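You operate a simulated robot arm through the tools that you are given. There is no shell and no other tool. Be economical: measure what you need, move in short steps, check, and stop when the job is done.

You run a simulated two-armed robot. Do the job below in one go: nothing can be reset, and whatever is moved stays where it is left.

TASK
Move the green vase out of the way, push the white adaptor into the socket and switch it on.
Fine: the vase goes on the wall ledge; switch the socket off before the push; the red light shows at the end. Set down upright: what you pick out.

It is judged by the outcome, as a careful person would: the job done as asked, and still so three seconds after it is handed in. It fails if anything else is knocked over, pushed out of place, dropped, spilled or broken.

THE ROBOT
Two 7-joint arms with two-finger parallel grippers on one trunk, on a base that drives. Base frame: it is fixed to the floor where the robot stands at the start and does not move with it; the origin is under the middle of the robot, x ahead of it, y to its left, z up; the surface under the hand at the start is at about z = 450. Units: mm, degrees, N and s.
The left shoulder is at the start at [50, 187, 985], the right one opposite. With the tool pointing down near the work surface each hand reaches from about 100 to 580 mm from the robot's upright axis, wherever it stands, measured 20 degrees to its own side. Places, roughly: socket hole [900, -1400, 900]; socket switch [900, -1400, 900]; top of the wall ledge [800, -900, 1000]; white plug adaptor [750, -1250, 750]. Payload 3.43 kg a hand.
Tool frame (each hand has its own): the origin (TCP) lies between the finger pads and is the grasp point; the fingertips stand 30 mm ahead of it; z points along the fingers, y is the line along which they close. The gripper opens to 94 mm. The fingers are 28 mm wide and 10 mm thick; the gripper's body (50 by 96 mm) begins 55 mm behind the TCP.
Orientation is that of the tool frame in the base frame, as a unit quaternion [x, y, z, w]. With the fingers straight down and closing along the base's y, the tool's x points along the base's -x, its y along +y and its z along -z.

THE INTERFACE
- The arms move only by the tool move_arm. It takes "left_targets", "right_targets" or both (then of equal length, played together; a hand with none holds still); each is a list of rows, each a list of 6 numbers: the shift along the tool's x, y, z in mm, then the turn, a rotation vector about the tool's x, y, z in degrees. In form: [[tx, ty, tz, rx, ry, rz], ...]. A call has 1 to 10 rows; each row shifts and turns the commanded pose from where the row before left it, along the tool's axes as they then stand. "left_claw" and "right_claw" are, for a hand that has rows, the gripper command, from -1 (fully open) to 1 (shut), values between in proportion, set as the call begins (left out, the last holds). A row lasts 0.2 s, in which the tool goes at most 50 mm and 8.6 degrees; a call with a longer step from one row to the next is refused whole, and so is a gripper value outside its range. Where a pose cannot be reached the arm comes as near as it can. A force on the tool above 40 N (or 10 N above the force at the start of the call, whichever is more), or a blocked arm, ends the call early, and 0.2 s more pass. Each finger travels about 153 mm/s and halts on what it meets, pressing with about 32 N; the grip force reading is that of the motor and also rises with nothing between the fingers. The clock runs only during rows and for 0.2 s after the last one: add rows that do not move to give the fingers time. The reply holds the time, the measured pose of the TCP, the force on the tool along the base axes, the opening and the grip force, in the units named above and with some noise, with the torque about the TCP (base axes, N m) and any sound that the robot's microphone picked up.
- Cameras (640 x 400 px; columns grow to the right, rows downward): "scene" is now at [145.7, -29.7, 1182.1]; the picture's right is [-0.32, -0.95, 0.00], its down [-0.20, 0.07, -0.98] and it looks along [0.93, -0.31, -0.21] (base axes); focal length 270 px, centre (320, 200). "left" rides on the left gripper at [76, -14, -102] in its tool frame; the picture's right is [0.18, 0.98, 0.00], its down [-0.75, 0.14, -0.64] and it looks along [-0.63, 0.12, 0.77] (tool axes); focal length 243 px, centre (320, 200). "right" rides on the right gripper at [76, 14, -102] in its tool frame; the picture's right is [-0.18, 0.98, 0.00], its down [-0.75, -0.14, -0.64] and it looks along [-0.63, -0.12, 0.77] (tool axes); focal length 243 px, centre (320, 200). There is no depth. A picture from a camera that has moved, and an enlarged one, comes with that camera's place and axes in the base frame and with its lens.
- get_image(camera): a new picture of that camera. It takes no simulated time.
- slide_trunk(by): slides the trunk up (or, below 0, down) by that many mm; the arms and the scene camera ride with it, the base frame stays. It gives what a move gives, with no picture.
- steer(legs): drives the robot by 1 to 6 legs, each [ahead, left, turn to the left] in mm, mm and degrees, along the robot's own axes; the way and the turn of a leg run together, so that a leg with both is an arc; at most 1500 mm and 180 degrees a leg. The arms and the cameras ride along, it lands a little off, and it stops where it bumps. It gives what a move gives.
- turn_head(pan, tilt): turns the head with the scene camera to pan (to the left, within 80 degrees either way) and tilt (down, from -29 to 69), counted from straight ahead of the robot. It gives what a move gives.
- close_up(camera, box): a new picture of the part [left, top, right, bottom] of that camera's present view, enlarged. It takes no simulated time.
- close_job(): hands the job in; it is judged then, once.

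Work in short steps. Places have to be worked out from the pictures, the camera data and where the tool is seen: move nearer, look again, correct. Check each grasp and each placing, and mend what went wrong. You have 120 turns and 92 pictures in all, those below and enlarged ones among them. Open the grippers and draw the arms clear of the work before you hand the job in, unless the task says otherwise; then end with one line.

The tools are called after "Emit:" as name(argument=value, ...) on one line, values as JSON. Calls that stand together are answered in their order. move_arm: Moves the arms, as the interface text tells. Its arguments: {"type":"object","properties":{"left_targets":{"type":"array"},"left_claw":{"type":"number"},"right_targets":{"type":"array"},"right_claw":{"type":"number"}},"required":[]} The other tools are called the same way: slide_trunk (by) slides the trunk up or down; steer (legs) drives the base; turn_head (pan, tilt) turns the head that bears the scene camera; get_image (camera) takes a picture; close_up (camera, box) takes an enlarged picture of a part of a camera's view; close_job () hands the job in.

At the start:

```text
time: 0.0
left_tool_pos: [463.7, 51.8, 1000.1]
left_orientation: [0.001, 1.0, 0.0, 0.0]
left_contact_force: [0.3, -0.1, 0.2]
left_torque: [-0.04, 0.03, -0.02]
left_finger_gap: 94.0
left_finger_force: 0.1
right_tool_pos: [479.5, -305.0, 999.7]
right_orientation: [-0.001, 1.0, -0.001, 0.0]
right_contact_force: [0.5, 0.0, -0.9]
right_torque: [0.02, 0.0, 0.01]
right_finger_gap: 93.8
right_finger_force: 0.1
trunk travel left (down, up): [-200.0, 232.0]
robot x, y, heading: [0.6, -1.6, -0.2]
head pan, tilt: [-18.6, 12.4]
```

scene: 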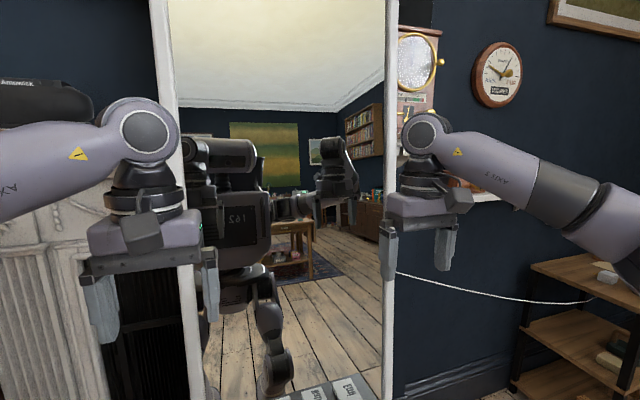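
right: 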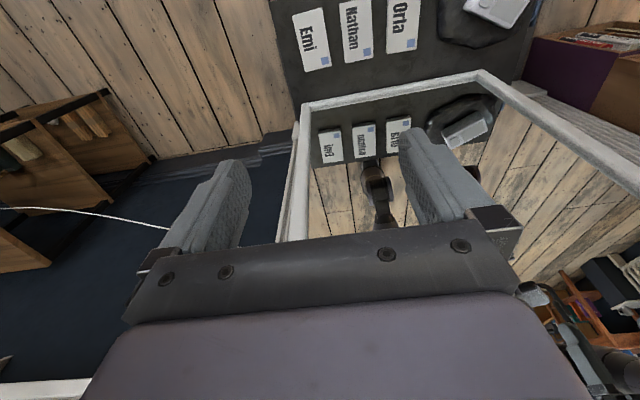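
left: 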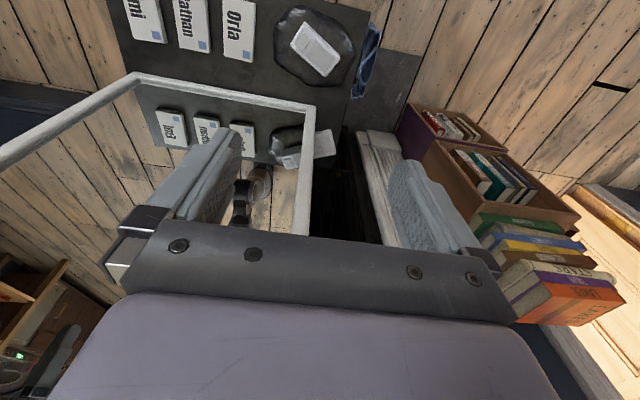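

The work area is to the right, partly hidden by the right arm. I turn the head right to see it.

Emit:
turn_head(pan=-58, tilt=15)

Emit:
get_image(camera="scene")

```text
time: 1.1
left_tool_pos: [463.2, 53.0, 998.9]
left_orientation: [0.0, 1.0, 0.0, 0.0]
left_contact_force: [1.0, -0.2, 0.4]
left_torque: [0.01, 0.0, -0.02]
left_finger_gap: 93.9
left_finger_force: 0.0
right_tool_pos: [478.6, -304.6, 1000.9]
right_orientation: [-0.001, 1.0, 0.0, 0.001]
right_contact_force: [-0.6, -0.3, -0.3]
right_torque: [-0.02, -0.01, 0.0]
right_finger_gap: 93.9
right_finger_force: 0.1
trunk travel left (down, up): [-200.0, 232.0]
robot x, y, heading: [-0.7, -1.2, 0.1]
head pan, tilt: [-58.0, 15.0]
```

```text
88 pictures are left
camera scene: at [106.9, -79.2, 1177.9], right [-0.85, -0.53, 0.0], down [-0.14, 0.22, -0.97], along [0.51, -0.82, -0.26], focal length 270 px, centre (320, 200)
```

scene: 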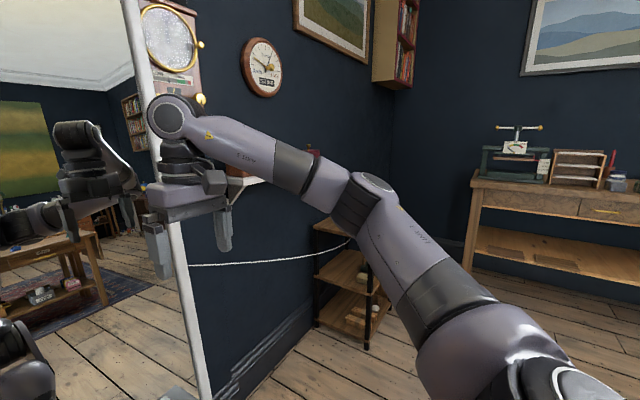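

I back off slightly and move right along the wall, then look again.

Emit:
steer(legs=[[-150, 0, 0], [0, -900, 0]])

Emit:
turn_head(pan=-15, tilt=18)

Emit:
get_image(camera="scene")

```text
time: 10.3
left_tool_pos: [317.1, -853.6, 1000.7]
left_orientation: [-0.002, 1.0, 0.0, 0.0]
left_contact_force: [0.6, 0.0, -0.3]
left_torque: [0.02, -0.01, 0.01]
left_finger_gap: 94.3
left_finger_force: 0.1
right_tool_pos: [335.0, -1210.5, 999.4]
right_orientation: [-0.004, 1.0, 0.0, 0.0]
right_contact_force: [-0.3, 1.1, 0.1]
right_torque: [-0.03, -0.03, -0.03]
right_finger_gap: 93.9
right_finger_force: 0.0
trunk travel left (down, up): [-200.0, 232.0]
robot x, y, heading: [-144.3, -905.9, 0.3]
head pan, tilt: [-58.0, 15.0]
```

```text
time: 11.4
left_tool_pos: [317.9, -852.9, 1001.3]
left_orientation: [-0.002, 1.0, 0.0, 0.001]
left_contact_force: [-0.3, -0.7, 0.2]
left_torque: [0.01, -0.01, 0.01]
left_finger_gap: 93.9
left_finger_force: 0.0
right_tool_pos: [335.5, -1210.7, 999.8]
right_orientation: [-0.003, 1.0, 0.0, 0.001]
right_contact_force: [-1.2, 0.0, -0.1]
right_torque: [0.0, 0.0, 0.0]
right_finger_gap: 94.1
right_finger_force: 0.0
trunk travel left (down, up): [-200.0, 232.0]
robot x, y, heading: [-144.7, -911.3, 0.3]
head pan, tilt: [-15.0, 18.0]
```

```text
87 pictures are left
camera scene: at [3.0, -932.3, 1173.0], right [-0.25, -0.97, 0.0], down [-0.3, 0.08, -0.95], along [0.92, -0.24, -0.31], focal length 270 px, centre (320, 200)
```

scene: 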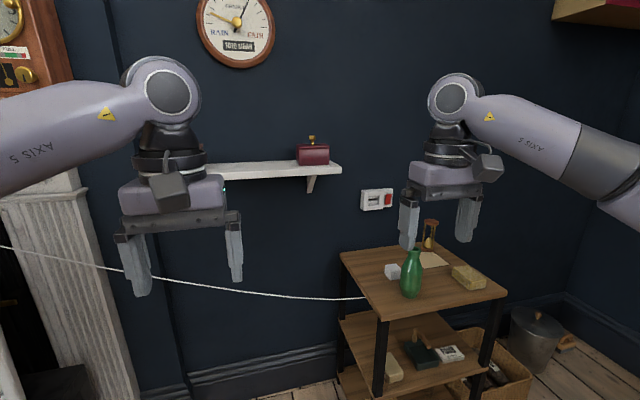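

Good view. I enlarge the work area.

Emit:
close_up(camera="scene", box=[330, 170, 510, 320])

Emit:
close_up(camera="scene", box=[200, 120, 420, 230])

```text
2.67 times, centred on (420, 245) of scene
camera zoom: at [3.0, -932.3, 1173.0], right [-0.25, -0.97, 0.0], down [-0.3, 0.08, -0.95], along [0.92, -0.24, -0.31], focal length 719 px, centre (53, 80)
```

zoom: 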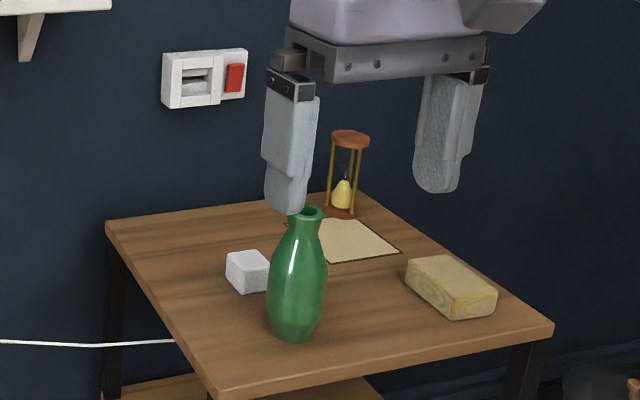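

```text
2.91 times, centred on (310, 175) of scene
camera zoom: at [3.0, -932.3, 1173.0], right [-0.25, -0.97, 0.0], down [-0.3, 0.08, -0.95], along [0.92, -0.24, -0.31], focal length 784 px, centre (349, 273)
```

zoom: 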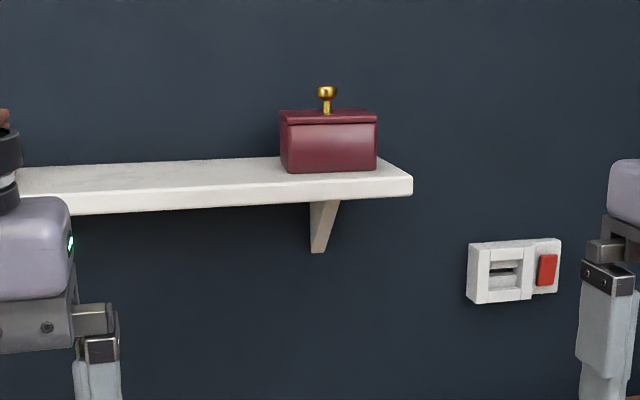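

Estimates: table top z≈645 (x 530–880), vase base ≈[593,-1365], adaptor ≈[678,-1358], ledge z≈1010 with front x≈780. I drive closer so that the right arm faces the table.

Emit:
steer(legs=[[0, -220, 0], [180, 0, 0]])

Emit:
turn_head(pan=-15, tilt=30)

Emit:
get_image(camera="scene")

Emit:
get_image(camera="right")

```text
time: 15.1
left_tool_pos: [498.6, -1076.0, 999.8]
left_orientation: [-0.002, 1.0, 0.0, 0.0]
left_contact_force: [-0.1, 0.2, -0.2]
left_torque: [-0.01, 0.0, 0.01]
left_finger_gap: 93.7
left_finger_force: 0.0
right_tool_pos: [514.9, -1433.6, 999.1]
right_orientation: [-0.001, 1.0, 0.0, 0.0]
right_contact_force: [-0.4, 0.5, -0.1]
right_torque: [0.01, 0.0, -0.01]
right_finger_gap: 94.3
right_finger_force: 0.1
trunk travel left (down, up): [-200.0, 232.0]
robot x, y, heading: [33.9, -1124.2, -0.0]
head pan, tilt: [-15.0, 18.0]
```

```text
time: 15.9
left_tool_pos: [498.2, -1076.0, 1000.6]
left_orientation: [-0.002, 1.0, 0.0, -0.001]
left_contact_force: [0.4, -0.2, 0.0]
left_torque: [0.03, 0.0, 0.02]
left_finger_gap: 94.1
left_finger_force: 0.1
right_tool_pos: [514.1, -1433.9, 1000.6]
right_orientation: [-0.001, 1.0, 0.0, 0.0]
right_contact_force: [-0.7, -1.7, 0.9]
right_torque: [-0.01, 0.01, 0.0]
right_finger_gap: 93.9
right_finger_force: 0.0
trunk travel left (down, up): [-200.0, 232.0]
robot x, y, heading: [34.3, -1131.3, 0.4]
head pan, tilt: [-15.0, 30.0]
```

```text
84 pictures are left
camera scene: at [180.1, -1153.4, 1153.8], right [-0.26, -0.97, 0.0], down [-0.48, 0.13, -0.87], along [0.84, -0.22, -0.5], focal length 270 px, centre (320, 200)
```

scene: 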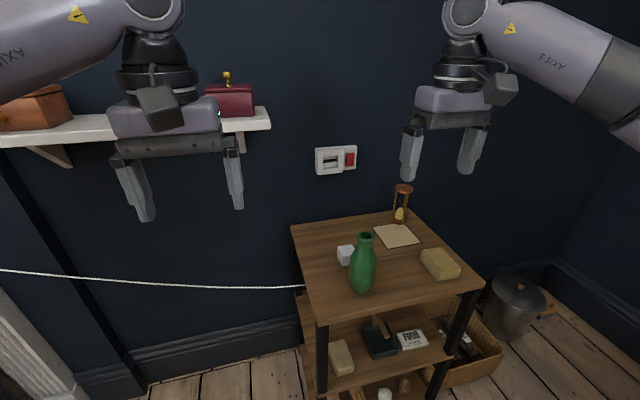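

```text
83 pictures are left
camera right: at [438.8, -1421.3, 1103.5], right [0.18, 0.98, 0.0], down [0.75, -0.14, 0.64], along [0.63, -0.12, -0.77], focal length 243 px, centre (320, 200)
```

right: 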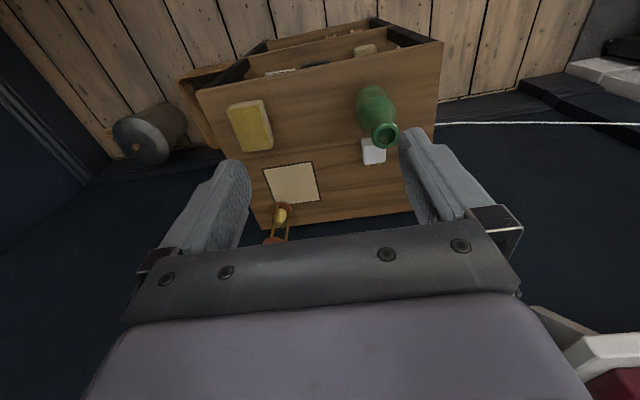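

Triangulated adaptor ≈[698,-1359,660], socket ≈[890,-1370,857]. I zoom on both.

Emit:
close_up(camera="scene", box=[305, 135, 369, 175])

Emit:
close_up(camera="scene", box=[320, 225, 400, 300])

Emit:
close_up(camera="right", box=[330, 70, 426, 180])

```text
10.00 times, centred on (337, 155) of scene
camera zoom: at [180.1, -1153.4, 1153.8], right [-0.26, -0.97, 0.0], down [-0.48, 0.13, -0.87], along [0.84, -0.22, -0.5], focal length 2695 px, centre (150, 650)
```

zoom: 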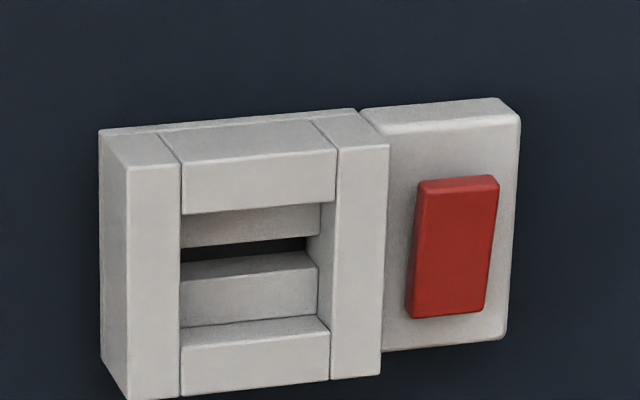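

```text
5.33 times, centred on (360, 262) of scene
camera zoom: at [180.1, -1153.4, 1153.8], right [-0.26, -0.97, 0.0], down [-0.48, 0.13, -0.87], along [0.84, -0.22, -0.5], focal length 1437 px, centre (107, -133)
```

zoom: 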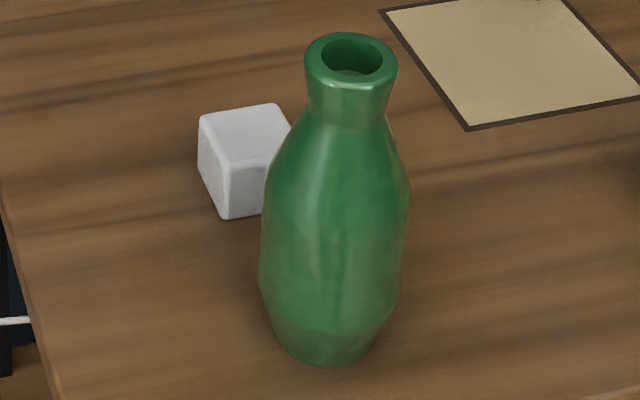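

```text
3.64 times, centred on (378, 125) of right
camera zoom: at [438.8, -1421.3, 1103.5], right [0.18, 0.98, 0.0], down [0.75, -0.14, 0.64], along [0.63, -0.12, -0.77], focal length 882 px, centre (109, 473)
```

zoom: 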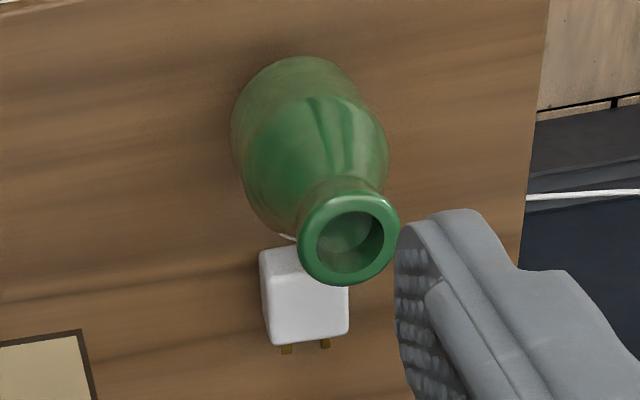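

Adaptor pins face the wall; vase axis ≈[595,-1363], base z≈643, height 160, dia ≈65. I pitch the right hand to 35° below horizontal, fingers open, to grip the vase's sides.

Emit:
move_arm(right_targets=[[0, 0, 0, 0, -7.86, 0], [0, 0, 0, 0, -7.86, 0], [0, 0, 0, 0, -7.86, 0], [0, 0, 0, 0, -7.86, 0], [0, 0, 0, 0, -7.86, 0], [0, 0, 0, 0, -7.86, 0], [0, 0, 0, 0, -7.84, 0], [0, 0, 0, 0, 0, 0]], right_claw=-1)

```text
time: 17.7
left_tool_pos: [498.0, -1077.1, 1000.1]
left_orientation: [-0.001, 1.0, 0.001, 0.0]
left_contact_force: [-0.3, 0.1, -0.1]
left_torque: [-0.03, 0.0, 0.01]
left_finger_gap: 94.1
left_finger_force: 0.1
right_tool_pos: [514.7, -1434.8, 1000.5]
right_orientation: [-0.002, 0.886, 0.001, 0.463]
right_contact_force: [-0.2, -0.1, 0.6]
right_torque: [0.0, -0.02, -0.01]
right_finger_gap: 94.0
right_finger_force: 0.0
trunk travel left (down, up): [-200.0, 232.0]
robot x, y, heading: [32.0, -1131.7, 0.1]
head pan, tilt: [-15.0, 30.0]
```

Orientation is right. I move to the pre-grasp point at about [505,-1363,781].

Emit:
move_arm(right_targets=[[37, 14.2, 23.7, 0, 0, 0], [37, 14.2, 23.7, 0, 0, 0], [37, 14.2, 23.7, 0, 0, 0], [37, 14.2, 23.7, 0, 0, 0], [37, 14.2, 23.7, 0, 0, 0], [0, 0, 0, 0, 0, 0]])

Emit:
get_image(camera="right")

Emit:
get_image(camera="scene")

```text
time: 19.1
left_tool_pos: [497.4, -1075.7, 1000.1]
left_orientation: [-0.002, 1.0, 0.001, 0.0]
left_contact_force: [0.1, -0.3, -0.2]
left_torque: [0.0, 0.0, -0.02]
left_finger_gap: 94.0
left_finger_force: 0.1
right_tool_pos: [503.9, -1361.3, 785.2]
right_orientation: [-0.005, 0.887, 0.003, 0.462]
right_contact_force: [0.5, 0.4, 0.1]
right_torque: [-0.01, -0.02, 0.0]
right_finger_gap: 94.2
right_finger_force: 0.1
right hand out of reach, approached as far as the arm can: row 5
trunk travel left (down, up): [-200.0, 232.0]
robot x, y, heading: [35.7, -1136.1, 0.0]
head pan, tilt: [-15.0, 30.0]
```

```text
79 pictures are left
camera right: at [377.4, -1349.9, 782.7], right [0.09, 0.98, 0.15], down [-0.09, -0.14, 0.98], along [0.99, -0.11, 0.08], focal length 243 px, centre (320, 200)
```

right: 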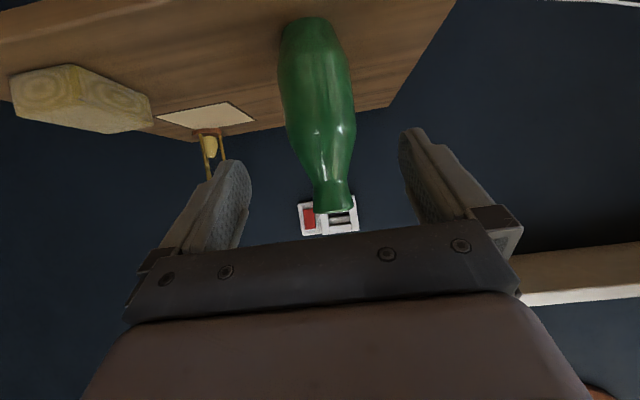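

```text
78 pictures are left
camera scene: at [180.1, -1153.5, 1153.7], right [-0.26, -0.97, 0.0], down [-0.48, 0.13, -0.87], along [0.84, -0.22, -0.5], focal length 270 px, centre (320, 200)
```

scene: 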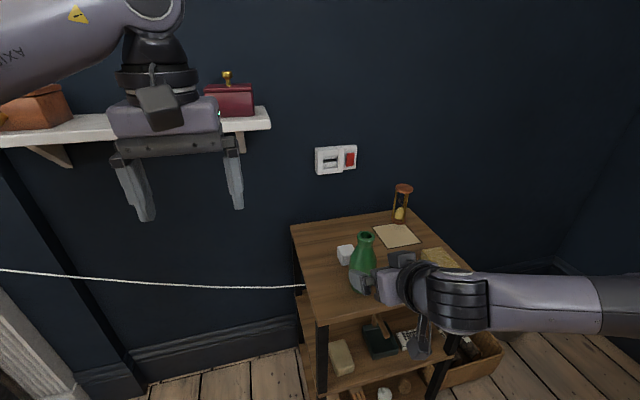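

Fingers are centred on the vase. The arm was near its limit low down, so I lower the trunk 65 mm to bring the hand to mid-vase height.

Emit:
slide_trunk(by=-65)

```text
time: 20.1
left_tool_pos: [497.8, -1075.8, 935.1]
left_orientation: [-0.002, 1.0, 0.0, 0.0]
left_contact_force: [0.4, -0.8, 1.1]
left_torque: [0.03, -0.01, -0.01]
left_finger_gap: 94.1
left_finger_force: 0.1
right_tool_pos: [505.6, -1361.0, 720.0]
right_orientation: [-0.004, 0.886, 0.003, 0.463]
right_contact_force: [0.7, 0.6, -0.2]
right_torque: [0.0, 0.01, 0.0]
right_finger_gap: 94.0
right_finger_force: 0.1
trunk travel left (down, up): [-135.0, 297.0]
robot x, y, heading: [37.6, -1126.7, -0.0]
head pan, tilt: [-15.0, 30.0]
```

Now I advance horizontally 88 mm to straddle the vase.

Emit:
move_arm(right_targets=[[-25.3, -1, 36, 0, 0, 0], [-25.3, -1, 36, 0, 0, 0], [0, 0, 0, 0, 0, 0]])

Emit:
get_image(camera="right")

Emit:
close_up(camera="scene", box=[310, 210, 430, 310])

```text
time: 20.9
left_tool_pos: [496.7, -1076.6, 936.0]
left_orientation: [-0.002, 1.0, 0.0, 0.0]
left_contact_force: [0.2, -0.4, -0.2]
left_torque: [-0.03, 0.01, -0.01]
left_finger_gap: 93.9
left_finger_force: 0.0
right_tool_pos: [592.7, -1363.5, 721.7]
right_orientation: [-0.005, 0.887, 0.004, 0.462]
right_contact_force: [-0.3, -0.1, 0.2]
right_torque: [0.02, 0.0, -0.01]
right_finger_gap: 94.1
right_finger_force: 0.2
trunk travel left (down, up): [-135.0, 297.0]
robot x, y, heading: [37.0, -1126.8, 0.1]
head pan, tilt: [-15.0, 30.0]
```

```text
77 pictures are left
camera right: at [465.1, -1352.2, 719.1], right [0.09, 0.98, 0.15], down [-0.09, -0.14, 0.99], along [0.99, -0.11, 0.08], focal length 243 px, centre (320, 200)
```

right: 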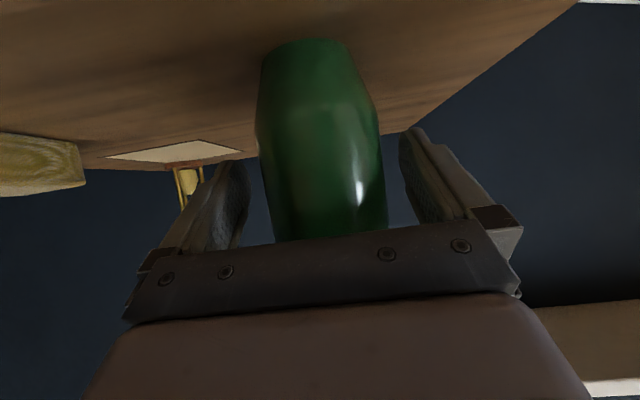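

```text
4.00 times, centred on (370, 260) of scene
camera zoom: at [180.1, -1153.4, 1088.7], right [-0.26, -0.97, 0.0], down [-0.48, 0.13, -0.87], along [0.84, -0.22, -0.5], focal length 1078 px, centre (120, -40)
```

zoom: 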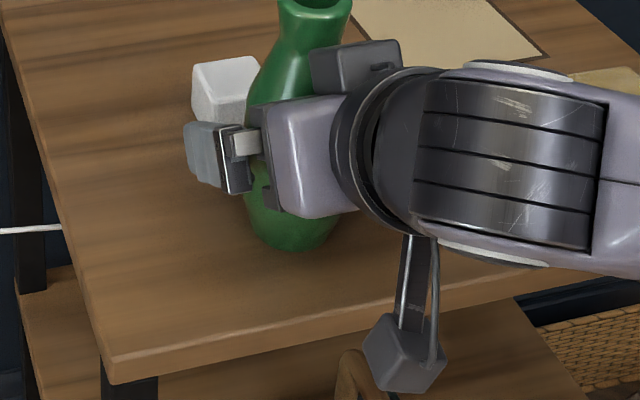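

The vase stands between the fingers. I close the gripper.

Emit:
move_arm(right_targets=[[0, 0, 0, 0, 0, 0], [0, 0, 0, 0, 0, 0], [0, 0, 0, 0, 0, 0], [0, 0, 0, 0, 0, 0]], right_claw=1)

```text
time: 21.9
left_tool_pos: [497.7, -1075.7, 934.2]
left_orientation: [-0.002, 1.0, 0.0, 0.0]
left_contact_force: [0.4, -0.1, 0.2]
left_torque: [-0.01, 0.02, 0.02]
left_finger_gap: 93.9
left_finger_force: 0.0
right_tool_pos: [592.8, -1363.8, 721.9]
right_orientation: [-0.005, 0.886, 0.003, 0.464]
right_contact_force: [0.5, 1.5, 1.4]
right_torque: [0.03, 0.0, 0.04]
right_finger_gap: 63.8
right_finger_force: 31.8
trunk travel left (down, up): [-135.0, 297.0]
robot x, y, heading: [33.1, -1129.7, 0.2]
head pan, tilt: [-15.0, 30.0]
```

Gripped at 63.8 mm. I lift straight up with the trunk.

Emit:
slide_trunk(by=120)

Emit:
get_image(camera="scene")

```text
time: 23.4
left_tool_pos: [497.8, -1075.2, 1054.9]
left_orientation: [-0.002, 1.0, 0.0, 0.0]
left_contact_force: [-0.5, 0.4, 0.4]
left_torque: [0.01, 0.0, -0.02]
left_finger_gap: 94.0
left_finger_force: 0.0
right_tool_pos: [592.7, -1364.9, 841.5]
right_orientation: [-0.004, 0.886, 0.003, 0.463]
right_contact_force: [-0.7, 0.0, -3.2]
right_torque: [0.0, -0.04, 0.01]
right_finger_gap: 64.1
right_finger_force: 31.7
trunk travel left (down, up): [-255.0, 177.0]
robot x, y, heading: [36.4, -1128.6, 0.2]
head pan, tilt: [-15.0, 30.0]
```

```text
75 pictures are left
camera scene: at [180.4, -1153.5, 1208.6], right [-0.26, -0.97, 0.0], down [-0.48, 0.13, -0.87], along [0.84, -0.22, -0.5], focal length 270 px, centre (320, 200)
```

scene: 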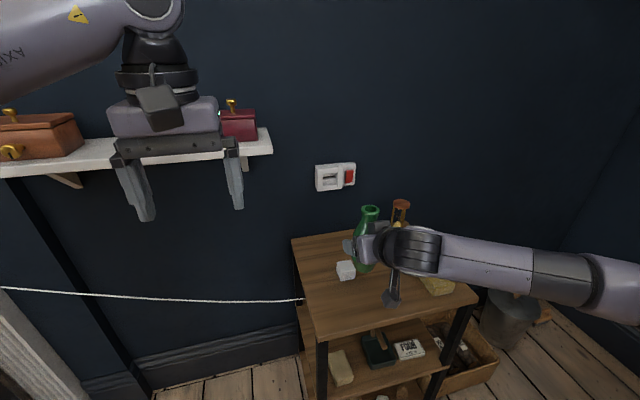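

Vase held steadily. Free ledge stretch is y≈-1083 to -793; target y≈-940. I back off, go left, and raise the trunk.

Emit:
steer(legs=[[-130, 0, 0], [0, 420, 0]])

Emit:
slide_trunk(by=150)

Emit:
move_arm(right_targets=[[-37, 0, -26, 0, 0, 0], [-37, 0, -26, 0, 0, 0], [-37, 0, -26, 0, 0, 0], [-20, 0, -14, 0, 0, 0], [0, 0, 0, 0, 0, 0]])

Emit:
turn_head(pan=-15, tilt=25)

Emit:
get_image(camera="scene")

Emit:
get_image(camera="right")

```text
time: 28.5
left_tool_pos: [365.3, -660.6, 1054.5]
left_orientation: [-0.001, 1.0, 0.001, 0.001]
left_contact_force: [-0.4, 0.3, -0.2]
left_torque: [-0.01, -0.02, 0.01]
left_finger_gap: 93.9
left_finger_force: 0.0
right_tool_pos: [458.9, -949.4, 842.2]
right_orientation: [-0.004, 0.886, 0.003, 0.463]
right_contact_force: [-0.1, -0.6, -2.5]
right_torque: [0.02, -0.01, 0.02]
right_finger_gap: 63.8
right_finger_force: 32.0
trunk travel left (down, up): [-255.0, 177.0]
robot x, y, heading: [-99.1, -718.4, 0.0]
head pan, tilt: [-15.0, 30.0]
```

```text
time: 30.2
left_tool_pos: [366.5, -661.8, 1205.3]
left_orientation: [0.0, 1.0, 0.0, 0.0]
left_contact_force: [-0.1, 0.5, 0.2]
left_torque: [0.0, 0.0, 0.02]
left_finger_gap: 94.3
left_finger_force: 0.0
right_tool_pos: [458.7, -949.5, 991.2]
right_orientation: [-0.003, 0.887, 0.003, 0.462]
right_contact_force: [-0.5, 1.3, -3.0]
right_torque: [-0.02, -0.01, 0.02]
right_finger_gap: 63.9
right_finger_force: 32.0
trunk travel left (down, up): [-405.0, 27.0]
robot x, y, heading: [-94.5, -712.3, 0.2]
head pan, tilt: [-15.0, 30.0]
```

```text
time: 31.4
left_tool_pos: [365.8, -662.3, 1205.8]
left_orientation: [-0.001, 1.0, -0.001, 0.0]
left_contact_force: [0.6, -0.6, -0.1]
left_torque: [-0.01, 0.0, 0.0]
left_finger_gap: 94.3
left_finger_force: 0.0
right_tool_pos: [460.5, -951.9, 1151.3]
right_orientation: [-0.004, 0.887, 0.004, 0.463]
right_contact_force: [0.5, 0.3, -2.1]
right_torque: [-0.01, -0.01, 0.02]
right_finger_gap: 63.6
right_finger_force: 31.8
trunk travel left (down, up): [-405.0, 27.0]
robot x, y, heading: [-99.0, -712.9, 0.3]
head pan, tilt: [-15.0, 30.0]
```

```text
time: 32.1
left_tool_pos: [364.7, -662.6, 1205.2]
left_orientation: [-0.001, 1.0, 0.0, 0.0]
left_contact_force: [0.6, 0.9, -0.1]
left_torque: [-0.02, -0.03, 0.04]
left_finger_gap: 94.0
left_finger_force: 0.0
right_tool_pos: [460.8, -951.5, 1149.9]
right_orientation: [-0.004, 0.887, 0.003, 0.463]
right_contact_force: [0.1, -0.3, -2.1]
right_torque: [0.01, -0.01, 0.01]
right_finger_gap: 63.9
right_finger_force: 31.9
trunk travel left (down, up): [-405.0, 27.0]
robot x, y, heading: [-96.1, -717.0, 0.1]
head pan, tilt: [-15.0, 25.0]
```

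```text
74 pictures are left
camera scene: at [49.6, -739.3, 1366.6], right [-0.26, -0.97, 0.0], down [-0.41, 0.11, -0.91], along [0.88, -0.23, -0.42], focal length 270 px, centre (320, 200)
```

scene: 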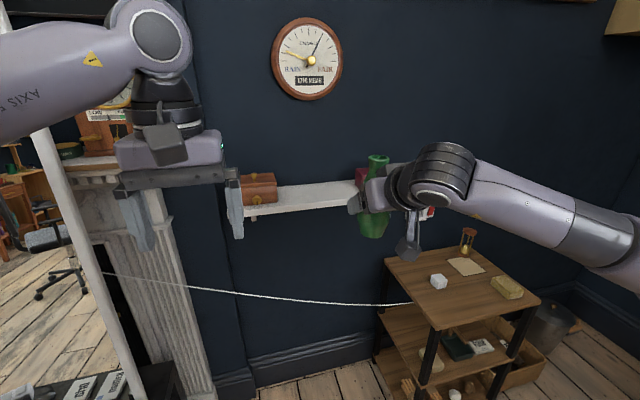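

```text
73 pictures are left
camera right: at [332.2, -940.5, 1148.0], right [0.1, 0.98, 0.15], down [-0.09, -0.14, 0.99], along [0.99, -0.11, 0.08], focal length 243 px, centre (320, 200)
```

right: 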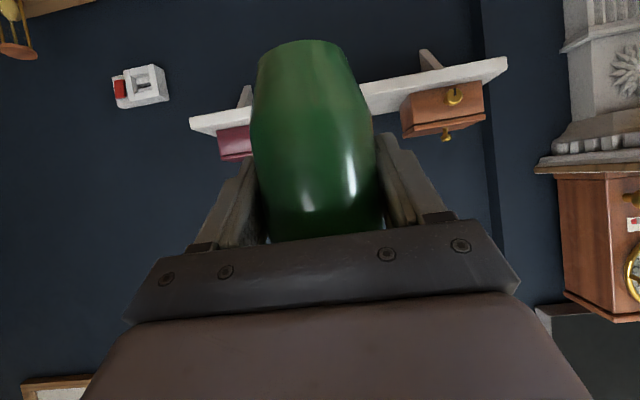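

Middle of ledge is free. I enlarge it to measure the ledge height and edge.

Emit:
close_up(camera="scene", box=[220, 150, 400, 250])

Emit:
close_up(camera="right", box=[340, 40, 540, 165])

```text
3.56 times, centred on (310, 200) of scene
camera zoom: at [49.6, -739.3, 1366.6], right [-0.26, -0.97, 0.0], down [-0.41, 0.11, -0.91], along [0.88, -0.23, -0.42], focal length 958 px, centre (356, 200)
```

zoom: 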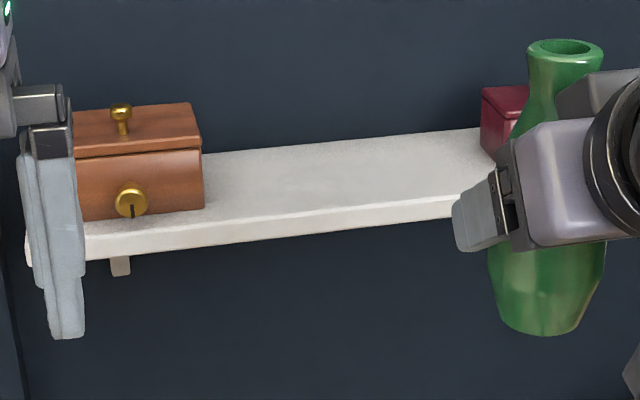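

```text
3.20 times, centred on (440, 102) of right
camera zoom: at [332.2, -940.5, 1148.0], right [0.1, 0.98, 0.15], down [-0.09, -0.14, 0.99], along [0.99, -0.11, 0.08], focal length 776 px, centre (-64, 512)
```

zoom: 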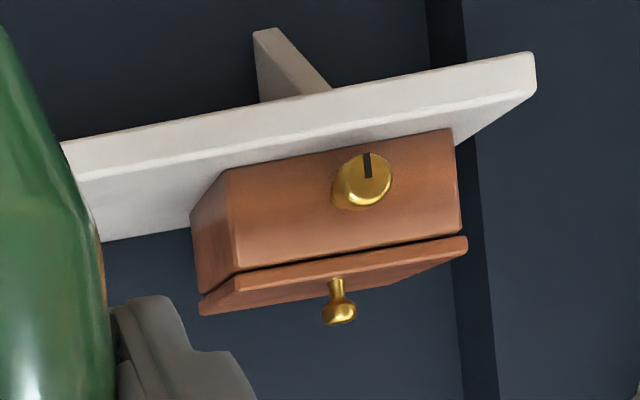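

Ledge top z≈1018, front edge x≈767, wall ≈895; vase target axis x≈830. First I retract the left hand so it stays clear of the mantelpiece, then drive ahead.

Emit:
move_arm(left_targets=[[45, 0, 0, 0, 0, 0], [45, 0, 0, 0, 0, 0], [45, 0, 0, 0, 0, 0], [0, 0, 0, 0, 0, 0]])

Emit:
steer(legs=[[230, 0, 0]])

Emit:
get_image(camera="scene")

```text
time: 33.1
left_tool_pos: [231.2, -660.7, 1204.5]
left_orientation: [-0.001, 1.0, 0.0, 0.0]
left_contact_force: [-0.3, -0.3, -0.7]
left_torque: [-0.04, 0.01, -0.02]
left_finger_gap: 93.8
left_finger_force: 0.1
right_tool_pos: [460.7, -952.7, 1151.9]
right_orientation: [-0.003, 0.887, 0.003, 0.462]
right_contact_force: [-0.8, -1.0, -2.8]
right_torque: [-0.02, 0.03, -0.01]
right_finger_gap: 63.9
right_finger_force: 31.7
trunk travel left (down, up): [-405.0, 27.0]
robot x, y, heading: [-97.7, -719.2, -0.1]
head pan, tilt: [-15.0, 25.0]
```

```text
time: 34.9
left_tool_pos: [464.3, -662.8, 1205.8]
left_orientation: [0.0, 1.0, 0.0, 0.0]
left_contact_force: [0.9, 0.1, -0.4]
left_torque: [0.02, 0.03, -0.03]
left_finger_gap: 93.9
left_finger_force: 0.1
right_tool_pos: [692.7, -953.2, 1149.5]
right_orientation: [-0.003, 0.887, 0.003, 0.461]
right_contact_force: [0.9, 0.2, -3.8]
right_torque: [0.02, 0.01, 0.01]
right_finger_gap: 63.7
right_finger_force: 32.1
trunk travel left (down, up): [-405.0, 27.0]
robot x, y, heading: [134.5, -714.2, 0.1]
head pan, tilt: [-15.0, 25.0]
```

```text
70 pictures are left
camera scene: at [282.6, -739.5, 1366.5], right [-0.26, -0.97, 0.0], down [-0.41, 0.11, -0.91], along [0.87, -0.24, -0.42], focal length 270 px, centre (320, 200)
```

scene: 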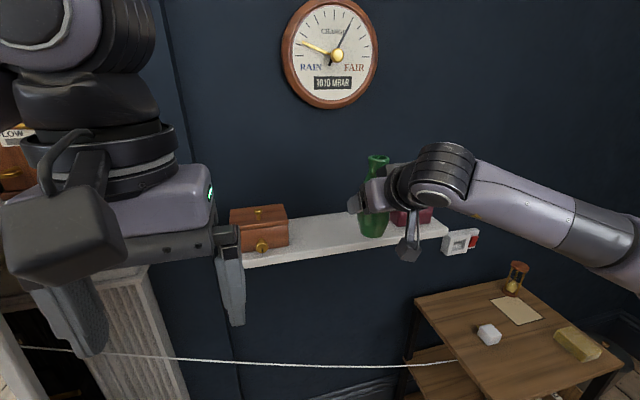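

Next: arm forward 135 mm at this height (vase base ≈53 mm above the ledge).

Emit:
move_arm(right_targets=[[-25.8, 3, 36.9, 0, 0, 0], [-25.8, 3, 36.9, 0, 0, 0], [-25.8, 3, 36.9, 0, 0, 0], [0, 0, 0, 0, 0, 0]])

Emit:
close_up(camera="scene", box=[210, 130, 460, 286])

Emit:
get_image(camera="right")

```text
time: 35.9
left_tool_pos: [463.4, -663.1, 1205.7]
left_orientation: [0.001, 1.0, 0.0, -0.001]
left_contact_force: [0.0, 0.4, 0.4]
left_torque: [0.01, -0.01, -0.02]
left_finger_gap: 93.7
left_finger_force: 0.1
right_tool_pos: [828.4, -943.0, 1151.2]
right_orientation: [-0.003, 0.886, 0.002, 0.463]
right_contact_force: [-0.3, -0.1, -2.9]
right_torque: [0.03, 0.0, 0.03]
right_finger_gap: 63.5
right_finger_force: 31.9
trunk travel left (down, up): [-405.0, 27.0]
robot x, y, heading: [133.0, -713.7, 0.2]
head pan, tilt: [-15.0, 25.0]
```

```text
2.56 times, centred on (335, 208) of scene
camera zoom: at [281.5, -739.8, 1366.7], right [-0.26, -0.97, 0.0], down [-0.41, 0.11, -0.91], along [0.88, -0.24, -0.42], focal length 690 px, centre (282, 180)
```

zoom: 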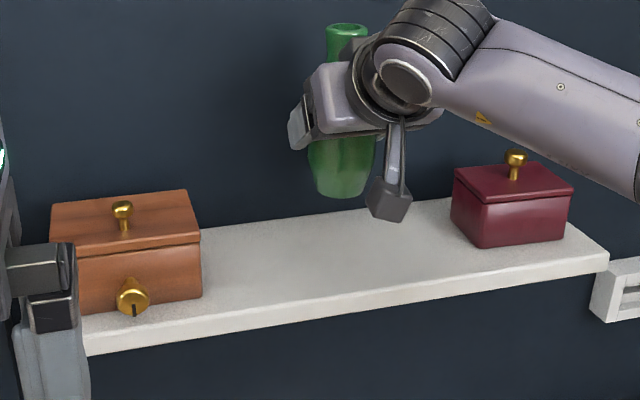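

```text
68 pictures are left
camera right: at [701.2, -931.0, 1147.9], right [0.1, 0.98, 0.15], down [-0.09, -0.14, 0.99], along [0.99, -0.11, 0.08], focal length 243 px, centre (320, 200)
```

right: 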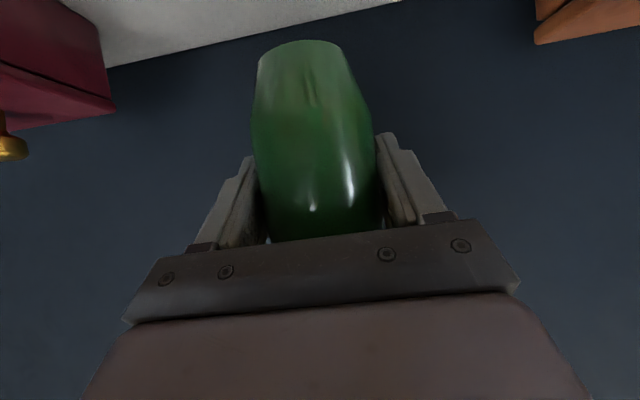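

Position is fine between the boxes. I lower 45 mm, then check.

Emit:
move_arm(right_targets=[[18.4, 0, 12.9, 0, 0, 0], [18.4, 0, 12.9, 0, 0, 0], [0, 0, 0, 0, 0, 0]])

Emit:
close_up(camera="scene", box=[270, 150, 400, 260])

```text
time: 36.6
left_tool_pos: [464.2, -662.8, 1205.1]
left_orientation: [0.0, 1.0, 0.0, 0.0]
left_contact_force: [0.3, 0.0, -0.2]
left_torque: [-0.03, 0.0, 0.0]
left_finger_gap: 94.2
left_finger_force: 0.1
right_tool_pos: [827.4, -943.4, 1106.1]
right_orientation: [-0.003, 0.887, 0.003, 0.462]
right_contact_force: [-0.3, 0.0, -1.9]
right_torque: [-0.04, 0.02, -0.04]
right_finger_gap: 63.7
right_finger_force: 32.2
trunk travel left (down, up): [-405.0, 27.0]
robot x, y, heading: [135.5, -715.5, -0.0]
head pan, tilt: [-15.0, 25.0]
```

```text
3.64 times, centred on (335, 205) of scene
camera zoom: at [281.8, -739.5, 1366.7], right [-0.26, -0.97, 0.0], down [-0.41, 0.11, -0.91], along [0.88, -0.24, -0.42], focal length 980 px, centre (266, 182)
```

zoom: 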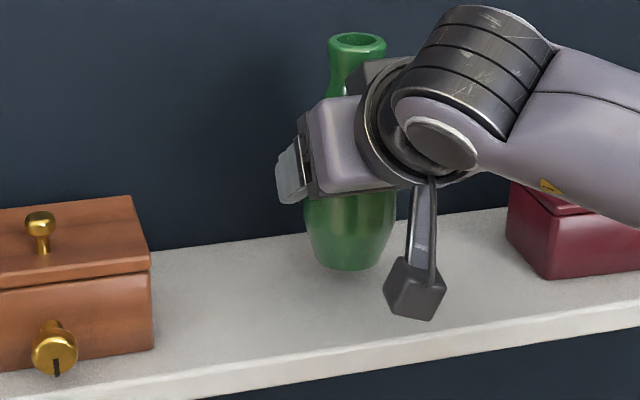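

Close above the ledge. I lower slowly in 2 mm rows until contact.

Emit:
move_arm(right_targets=[[1.64, 0, 1.15, 0, 0, 0], [1.64, 0, 1.15, 0, 0, 0], [1.64, 0, 1.15, 0, 0, 0], [1.64, 0, 1.15, 0, 0, 0], [0, 0, 0, 0, 0, 0]])

```text
time: 37.9
left_tool_pos: [463.2, -662.2, 1205.1]
left_orientation: [-0.001, 1.0, 0.0, 0.0]
left_contact_force: [-0.4, 0.7, -0.9]
left_torque: [0.03, 0.0, -0.01]
left_finger_gap: 94.2
left_finger_force: 0.1
right_tool_pos: [826.2, -942.8, 1097.5]
right_orientation: [-0.003, 0.887, 0.003, 0.462]
right_contact_force: [-0.1, 0.1, -3.2]
right_torque: [0.02, 0.0, -0.05]
right_finger_gap: 63.5
right_finger_force: 32.2
trunk travel left (down, up): [-405.0, 27.0]
robot x, y, heading: [133.0, -714.3, 0.2]
head pan, tilt: [-15.0, 25.0]
```

No contact yet; I continue down.

Emit:
move_arm(right_targets=[[1.64, 0, 1.15, 0, 0, 0], [1.64, 0, 1.15, 0, 0, 0], [1.64, 0, 1.15, 0, 0, 0], [1.64, 0, 1.15, 0, 0, 0], [0, 0, 0, 0, 0, 0]])

Emit:
close_up(camera="scene", box=[270, 150, 400, 260])

```text
time: 39.0
left_tool_pos: [463.5, -662.6, 1204.5]
left_orientation: [0.0, 1.0, 0.0, 0.0]
left_contact_force: [0.0, -0.8, 0.0]
left_torque: [0.03, 0.0, 0.01]
left_finger_gap: 93.9
left_finger_force: 0.1
right_tool_pos: [826.7, -941.4, 1091.5]
right_orientation: [-0.003, 0.887, 0.003, 0.463]
right_contact_force: [-0.1, -0.2, -3.1]
right_torque: [0.01, 0.02, 0.02]
right_finger_gap: 63.6
right_finger_force: 31.7
trunk travel left (down, up): [-405.0, 27.0]
robot x, y, heading: [135.8, -712.5, 0.4]
head pan, tilt: [-15.0, 25.0]
```

```text
3.64 times, centred on (335, 205) of scene
camera zoom: at [281.9, -739.5, 1366.6], right [-0.26, -0.97, 0.0], down [-0.41, 0.11, -0.91], along [0.88, -0.24, -0.42], focal length 980 px, centre (266, 182)
```

zoom: 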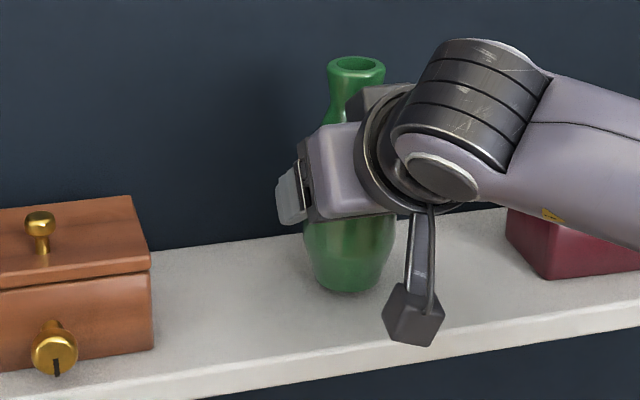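

Shadow shows it's very near. I continue slowly.

Emit:
move_arm(right_targets=[[1.2, 0, 0.85, 0, 0, 0], [1.2, 0, 0.85, 0, 0, 0], [1.2, 0, 0.85, 0, 0, 0], [1.2, 0, 0.85, 0, 0, 0], [0, 0, 0, 0, 0, 0]])

```text
time: 40.2
left_tool_pos: [463.5, -662.7, 1204.8]
left_orientation: [-0.001, 1.0, 0.0, 0.0]
left_contact_force: [-0.4, -0.1, -0.3]
left_torque: [0.0, -0.03, -0.02]
left_finger_gap: 94.3
left_finger_force: 0.1
right_tool_pos: [826.4, -942.7, 1085.2]
right_orientation: [-0.003, 0.886, 0.002, 0.463]
right_contact_force: [0.8, 0.2, -2.2]
right_torque: [-0.02, 0.0, -0.01]
right_finger_gap: 63.8
right_finger_force: 32.2
trunk travel left (down, up): [-405.0, 27.0]
robot x, y, heading: [131.3, -715.0, -0.2]
head pan, tilt: [-15.0, 25.0]
```

Emit:
move_arm(right_targets=[[1.2, 0, 0.85, 0, 0, 0], [1.2, 0, 0.85, 0, 0, 0], [1.2, 0, 0.85, 0, 0, 0], [1.2, 0, 0.85, 0, 0, 0], [0, 0, 0, 0, 0, 0]])

Emit:
close_up(camera="scene", box=[270, 150, 400, 260])

```text
time: 41.5
left_tool_pos: [462.4, -662.5, 1205.2]
left_orientation: [0.0, 1.0, 0.0, 0.001]
left_contact_force: [-0.5, 0.1, 1.1]
left_torque: [0.02, -0.02, -0.02]
left_finger_gap: 93.8
left_finger_force: 0.1
right_tool_pos: [826.7, -942.4, 1081.9]
right_orientation: [-0.002, 0.885, 0.003, 0.465]
right_contact_force: [-1.1, -1.3, 9.7]
right_torque: [-0.12, 0.33, -0.02]
right_finger_gap: 63.7
right_finger_force: 32.0
trunk travel left (down, up): [-405.0, 27.0]
robot x, y, heading: [138.0, -713.9, 0.0]
head pan, tilt: [-15.0, 25.0]
```

```text
3.64 times, centred on (335, 205) of scene
camera zoom: at [280.3, -739.1, 1367.0], right [-0.26, -0.97, 0.0], down [-0.41, 0.11, -0.91], along [0.88, -0.24, -0.42], focal length 980 px, centre (266, 182)
```

zoom: 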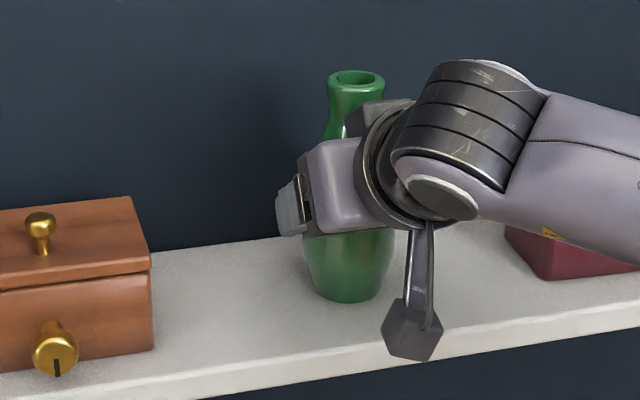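

Contact (≈12 N). I relax a touch upward and open the fingers.

Emit:
move_arm(right_targets=[[-0.9, 0, -0.6, 0, 0, 0], [0, 0, 0, 0, 0, 0]])

Emit:
move_arm(right_targets=[[0, 0, 0, 0, 0, 0], [0, 0, 0, 0, 0, 0], [0, 0, 0, 0, 0, 0]], right_claw=-1)

Emit:
close_up(camera="scene", box=[270, 150, 400, 260])

Emit:
get_image(camera="right")

```text
time: 42.0
left_tool_pos: [463.1, -660.5, 1205.9]
left_orientation: [0.0, 1.0, 0.0, 0.001]
left_contact_force: [0.6, -0.6, 0.1]
left_torque: [0.03, 0.0, -0.01]
left_finger_gap: 93.9
left_finger_force: 0.1
right_tool_pos: [826.1, -942.6, 1083.0]
right_orientation: [-0.003, 0.886, 0.003, 0.464]
right_contact_force: [2.7, -0.2, 13.4]
right_torque: [-0.11, 0.16, 0.03]
right_finger_gap: 63.8
right_finger_force: 32.4
trunk travel left (down, up): [-405.0, 27.0]
robot x, y, heading: [139.9, -714.9, -0.1]
head pan, tilt: [-15.0, 25.0]
```

```text
time: 42.9
left_tool_pos: [463.9, -663.1, 1205.1]
left_orientation: [0.0, 1.0, -0.001, 0.0]
left_contact_force: [-0.9, 0.4, -0.4]
left_torque: [-0.01, -0.03, -0.01]
left_finger_gap: 93.9
left_finger_force: 0.2
right_tool_pos: [826.0, -943.7, 1078.2]
right_orientation: [-0.004, 0.887, 0.003, 0.462]
right_contact_force: [0.6, -0.1, -0.7]
right_torque: [0.0, 0.0, -0.04]
right_finger_gap: 94.0
right_finger_force: 0.1
trunk travel left (down, up): [-405.0, 27.0]
robot x, y, heading: [136.1, -715.5, -0.0]
head pan, tilt: [-15.0, 25.0]
```

```text
3.64 times, centred on (335, 205) of scene
camera zoom: at [281.5, -739.4, 1366.7], right [-0.26, -0.97, 0.0], down [-0.41, 0.11, -0.91], along [0.88, -0.24, -0.42], focal length 980 px, centre (266, 182)
```

zoom: 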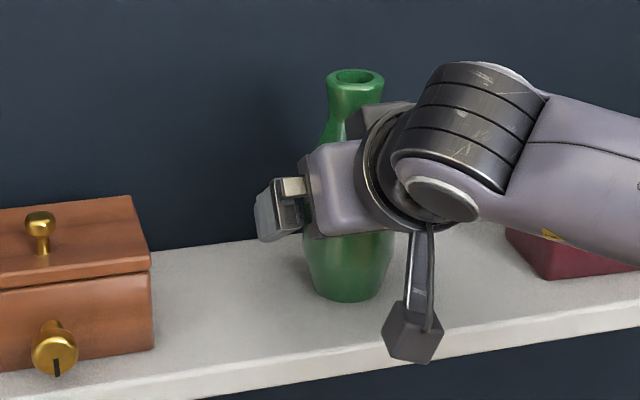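

```text
63 pictures are left
camera right: at [698.4, -931.3, 1076.9], right [0.1, 0.98, 0.15], down [-0.09, -0.14, 0.99], along [0.99, -0.11, 0.08], focal length 243 px, centre (320, 200)
```

right: 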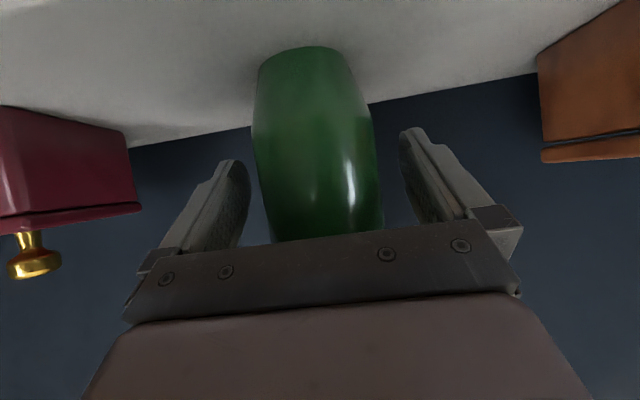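

Vase stands upright. I withdraw straight back.

Emit:
move_arm(right_targets=[[25.8, 0, -36.9, 0, 0, 0], [25.8, 0, -36.9, 0, 0, 0], [25.8, 0, -36.9, 0, 0, 0], [0, 0, 0, 0, 0, 0]])

Emit:
steer(legs=[[-130, 0, 0]])

Emit:
get_image(camera="scene")

```text
time: 43.9
left_tool_pos: [464.5, -661.9, 1204.9]
left_orientation: [0.0, 1.0, 0.0, 0.001]
left_contact_force: [-0.3, -0.4, -0.9]
left_torque: [0.02, 0.02, 0.0]
left_finger_gap: 94.0
left_finger_force: 0.0
right_tool_pos: [689.1, -944.3, 1081.1]
right_orientation: [-0.003, 0.886, 0.003, 0.463]
right_contact_force: [-0.1, -0.2, -0.5]
right_torque: [0.02, 0.01, -0.01]
right_finger_gap: 94.1
right_finger_force: 0.1
trunk travel left (down, up): [-405.0, 27.0]
robot x, y, heading: [137.7, -717.5, 0.1]
head pan, tilt: [-15.0, 25.0]
```

```text
time: 45.1
left_tool_pos: [334.0, -662.9, 1205.2]
left_orientation: [0.001, 1.0, -0.001, 0.001]
left_contact_force: [0.0, -0.4, -0.4]
left_torque: [0.0, 0.01, -0.03]
left_finger_gap: 94.3
left_finger_force: 0.0
right_tool_pos: [560.1, -945.4, 1081.1]
right_orientation: [-0.003, 0.887, 0.002, 0.462]
right_contact_force: [0.1, 0.2, -0.4]
right_torque: [0.03, 0.0, -0.01]
right_finger_gap: 94.0
right_finger_force: 0.0
trunk travel left (down, up): [-405.0, 27.0]
robot x, y, heading: [8.4, -714.1, -0.1]
head pan, tilt: [-15.0, 25.0]
```

```text
62 pictures are left
camera scene: at [151.6, -739.5, 1366.8], right [-0.26, -0.97, 0.0], down [-0.41, 0.11, -0.91], along [0.88, -0.24, -0.42], focal length 270 px, centre (320, 200)
```

scene: 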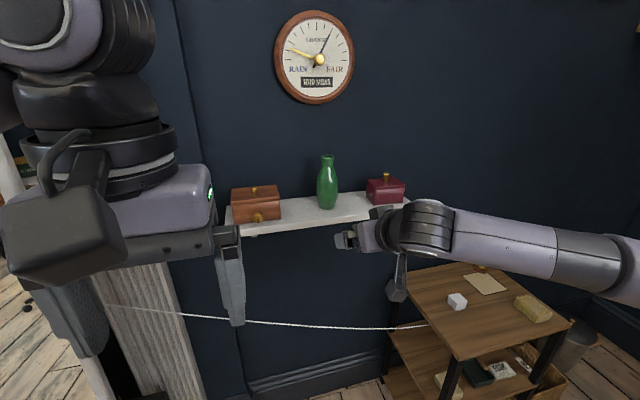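

Vase placed well. Now I drive right to face the socket and lower the trunk.

Emit:
steer(legs=[[0, -455, 0]])

Emit:
slide_trunk(by=-200)

Emit:
get_image(camera="right")

Emit:
get_image(camera="scene")

```text
time: 49.6
left_tool_pos: [332.5, -1111.0, 1204.6]
left_orientation: [0.002, 1.0, 0.0, 0.0]
left_contact_force: [-0.5, -1.0, -0.4]
left_torque: [-0.04, 0.0, -0.03]
left_finger_gap: 93.9
left_finger_force: 0.2
right_tool_pos: [558.0, -1393.5, 1081.1]
right_orientation: [-0.002, 0.887, 0.003, 0.462]
right_contact_force: [0.0, 0.4, 1.5]
right_torque: [-0.03, 0.0, -0.01]
right_finger_gap: 94.0
right_finger_force: 0.2
trunk travel left (down, up): [-405.0, 27.0]
robot x, y, heading: [8.4, -1159.4, -0.2]
head pan, tilt: [-15.0, 25.0]
```

```text
time: 51.8
left_tool_pos: [334.0, -1112.5, 1005.3]
left_orientation: [0.002, 1.0, -0.001, 0.0]
left_contact_force: [0.1, 0.2, -0.4]
left_torque: [-0.03, 0.02, -0.03]
left_finger_gap: 94.0
left_finger_force: 0.1
right_tool_pos: [557.3, -1391.9, 881.1]
right_orientation: [-0.002, 0.887, 0.002, 0.463]
right_contact_force: [-0.2, -0.9, -0.2]
right_torque: [0.0, 0.01, 0.04]
right_finger_gap: 94.0
right_finger_force: 0.0
trunk travel left (down, up): [-205.0, 227.0]
robot x, y, heading: [0.5, -1163.4, -0.1]
head pan, tilt: [-15.0, 25.0]
```

```text
61 pictures are left
camera right: at [430.2, -1381.2, 878.1], right [0.1, 0.98, 0.15], down [-0.09, -0.14, 0.99], along [0.99, -0.11, 0.08], focal length 243 px, centre (320, 200)
```

right: 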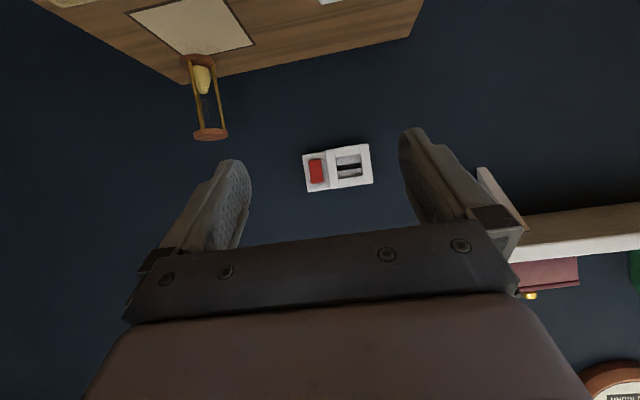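

```text
60 pictures are left
camera scene: at [150.9, -1187.5, 1166.7], right [-0.26, -0.96, 0.0], down [-0.41, 0.11, -0.91], along [0.87, -0.24, -0.42], focal length 270 px, centre (320, 200)
```

scene: 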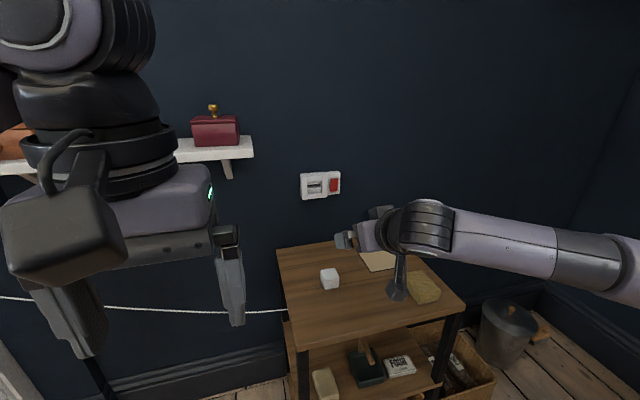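

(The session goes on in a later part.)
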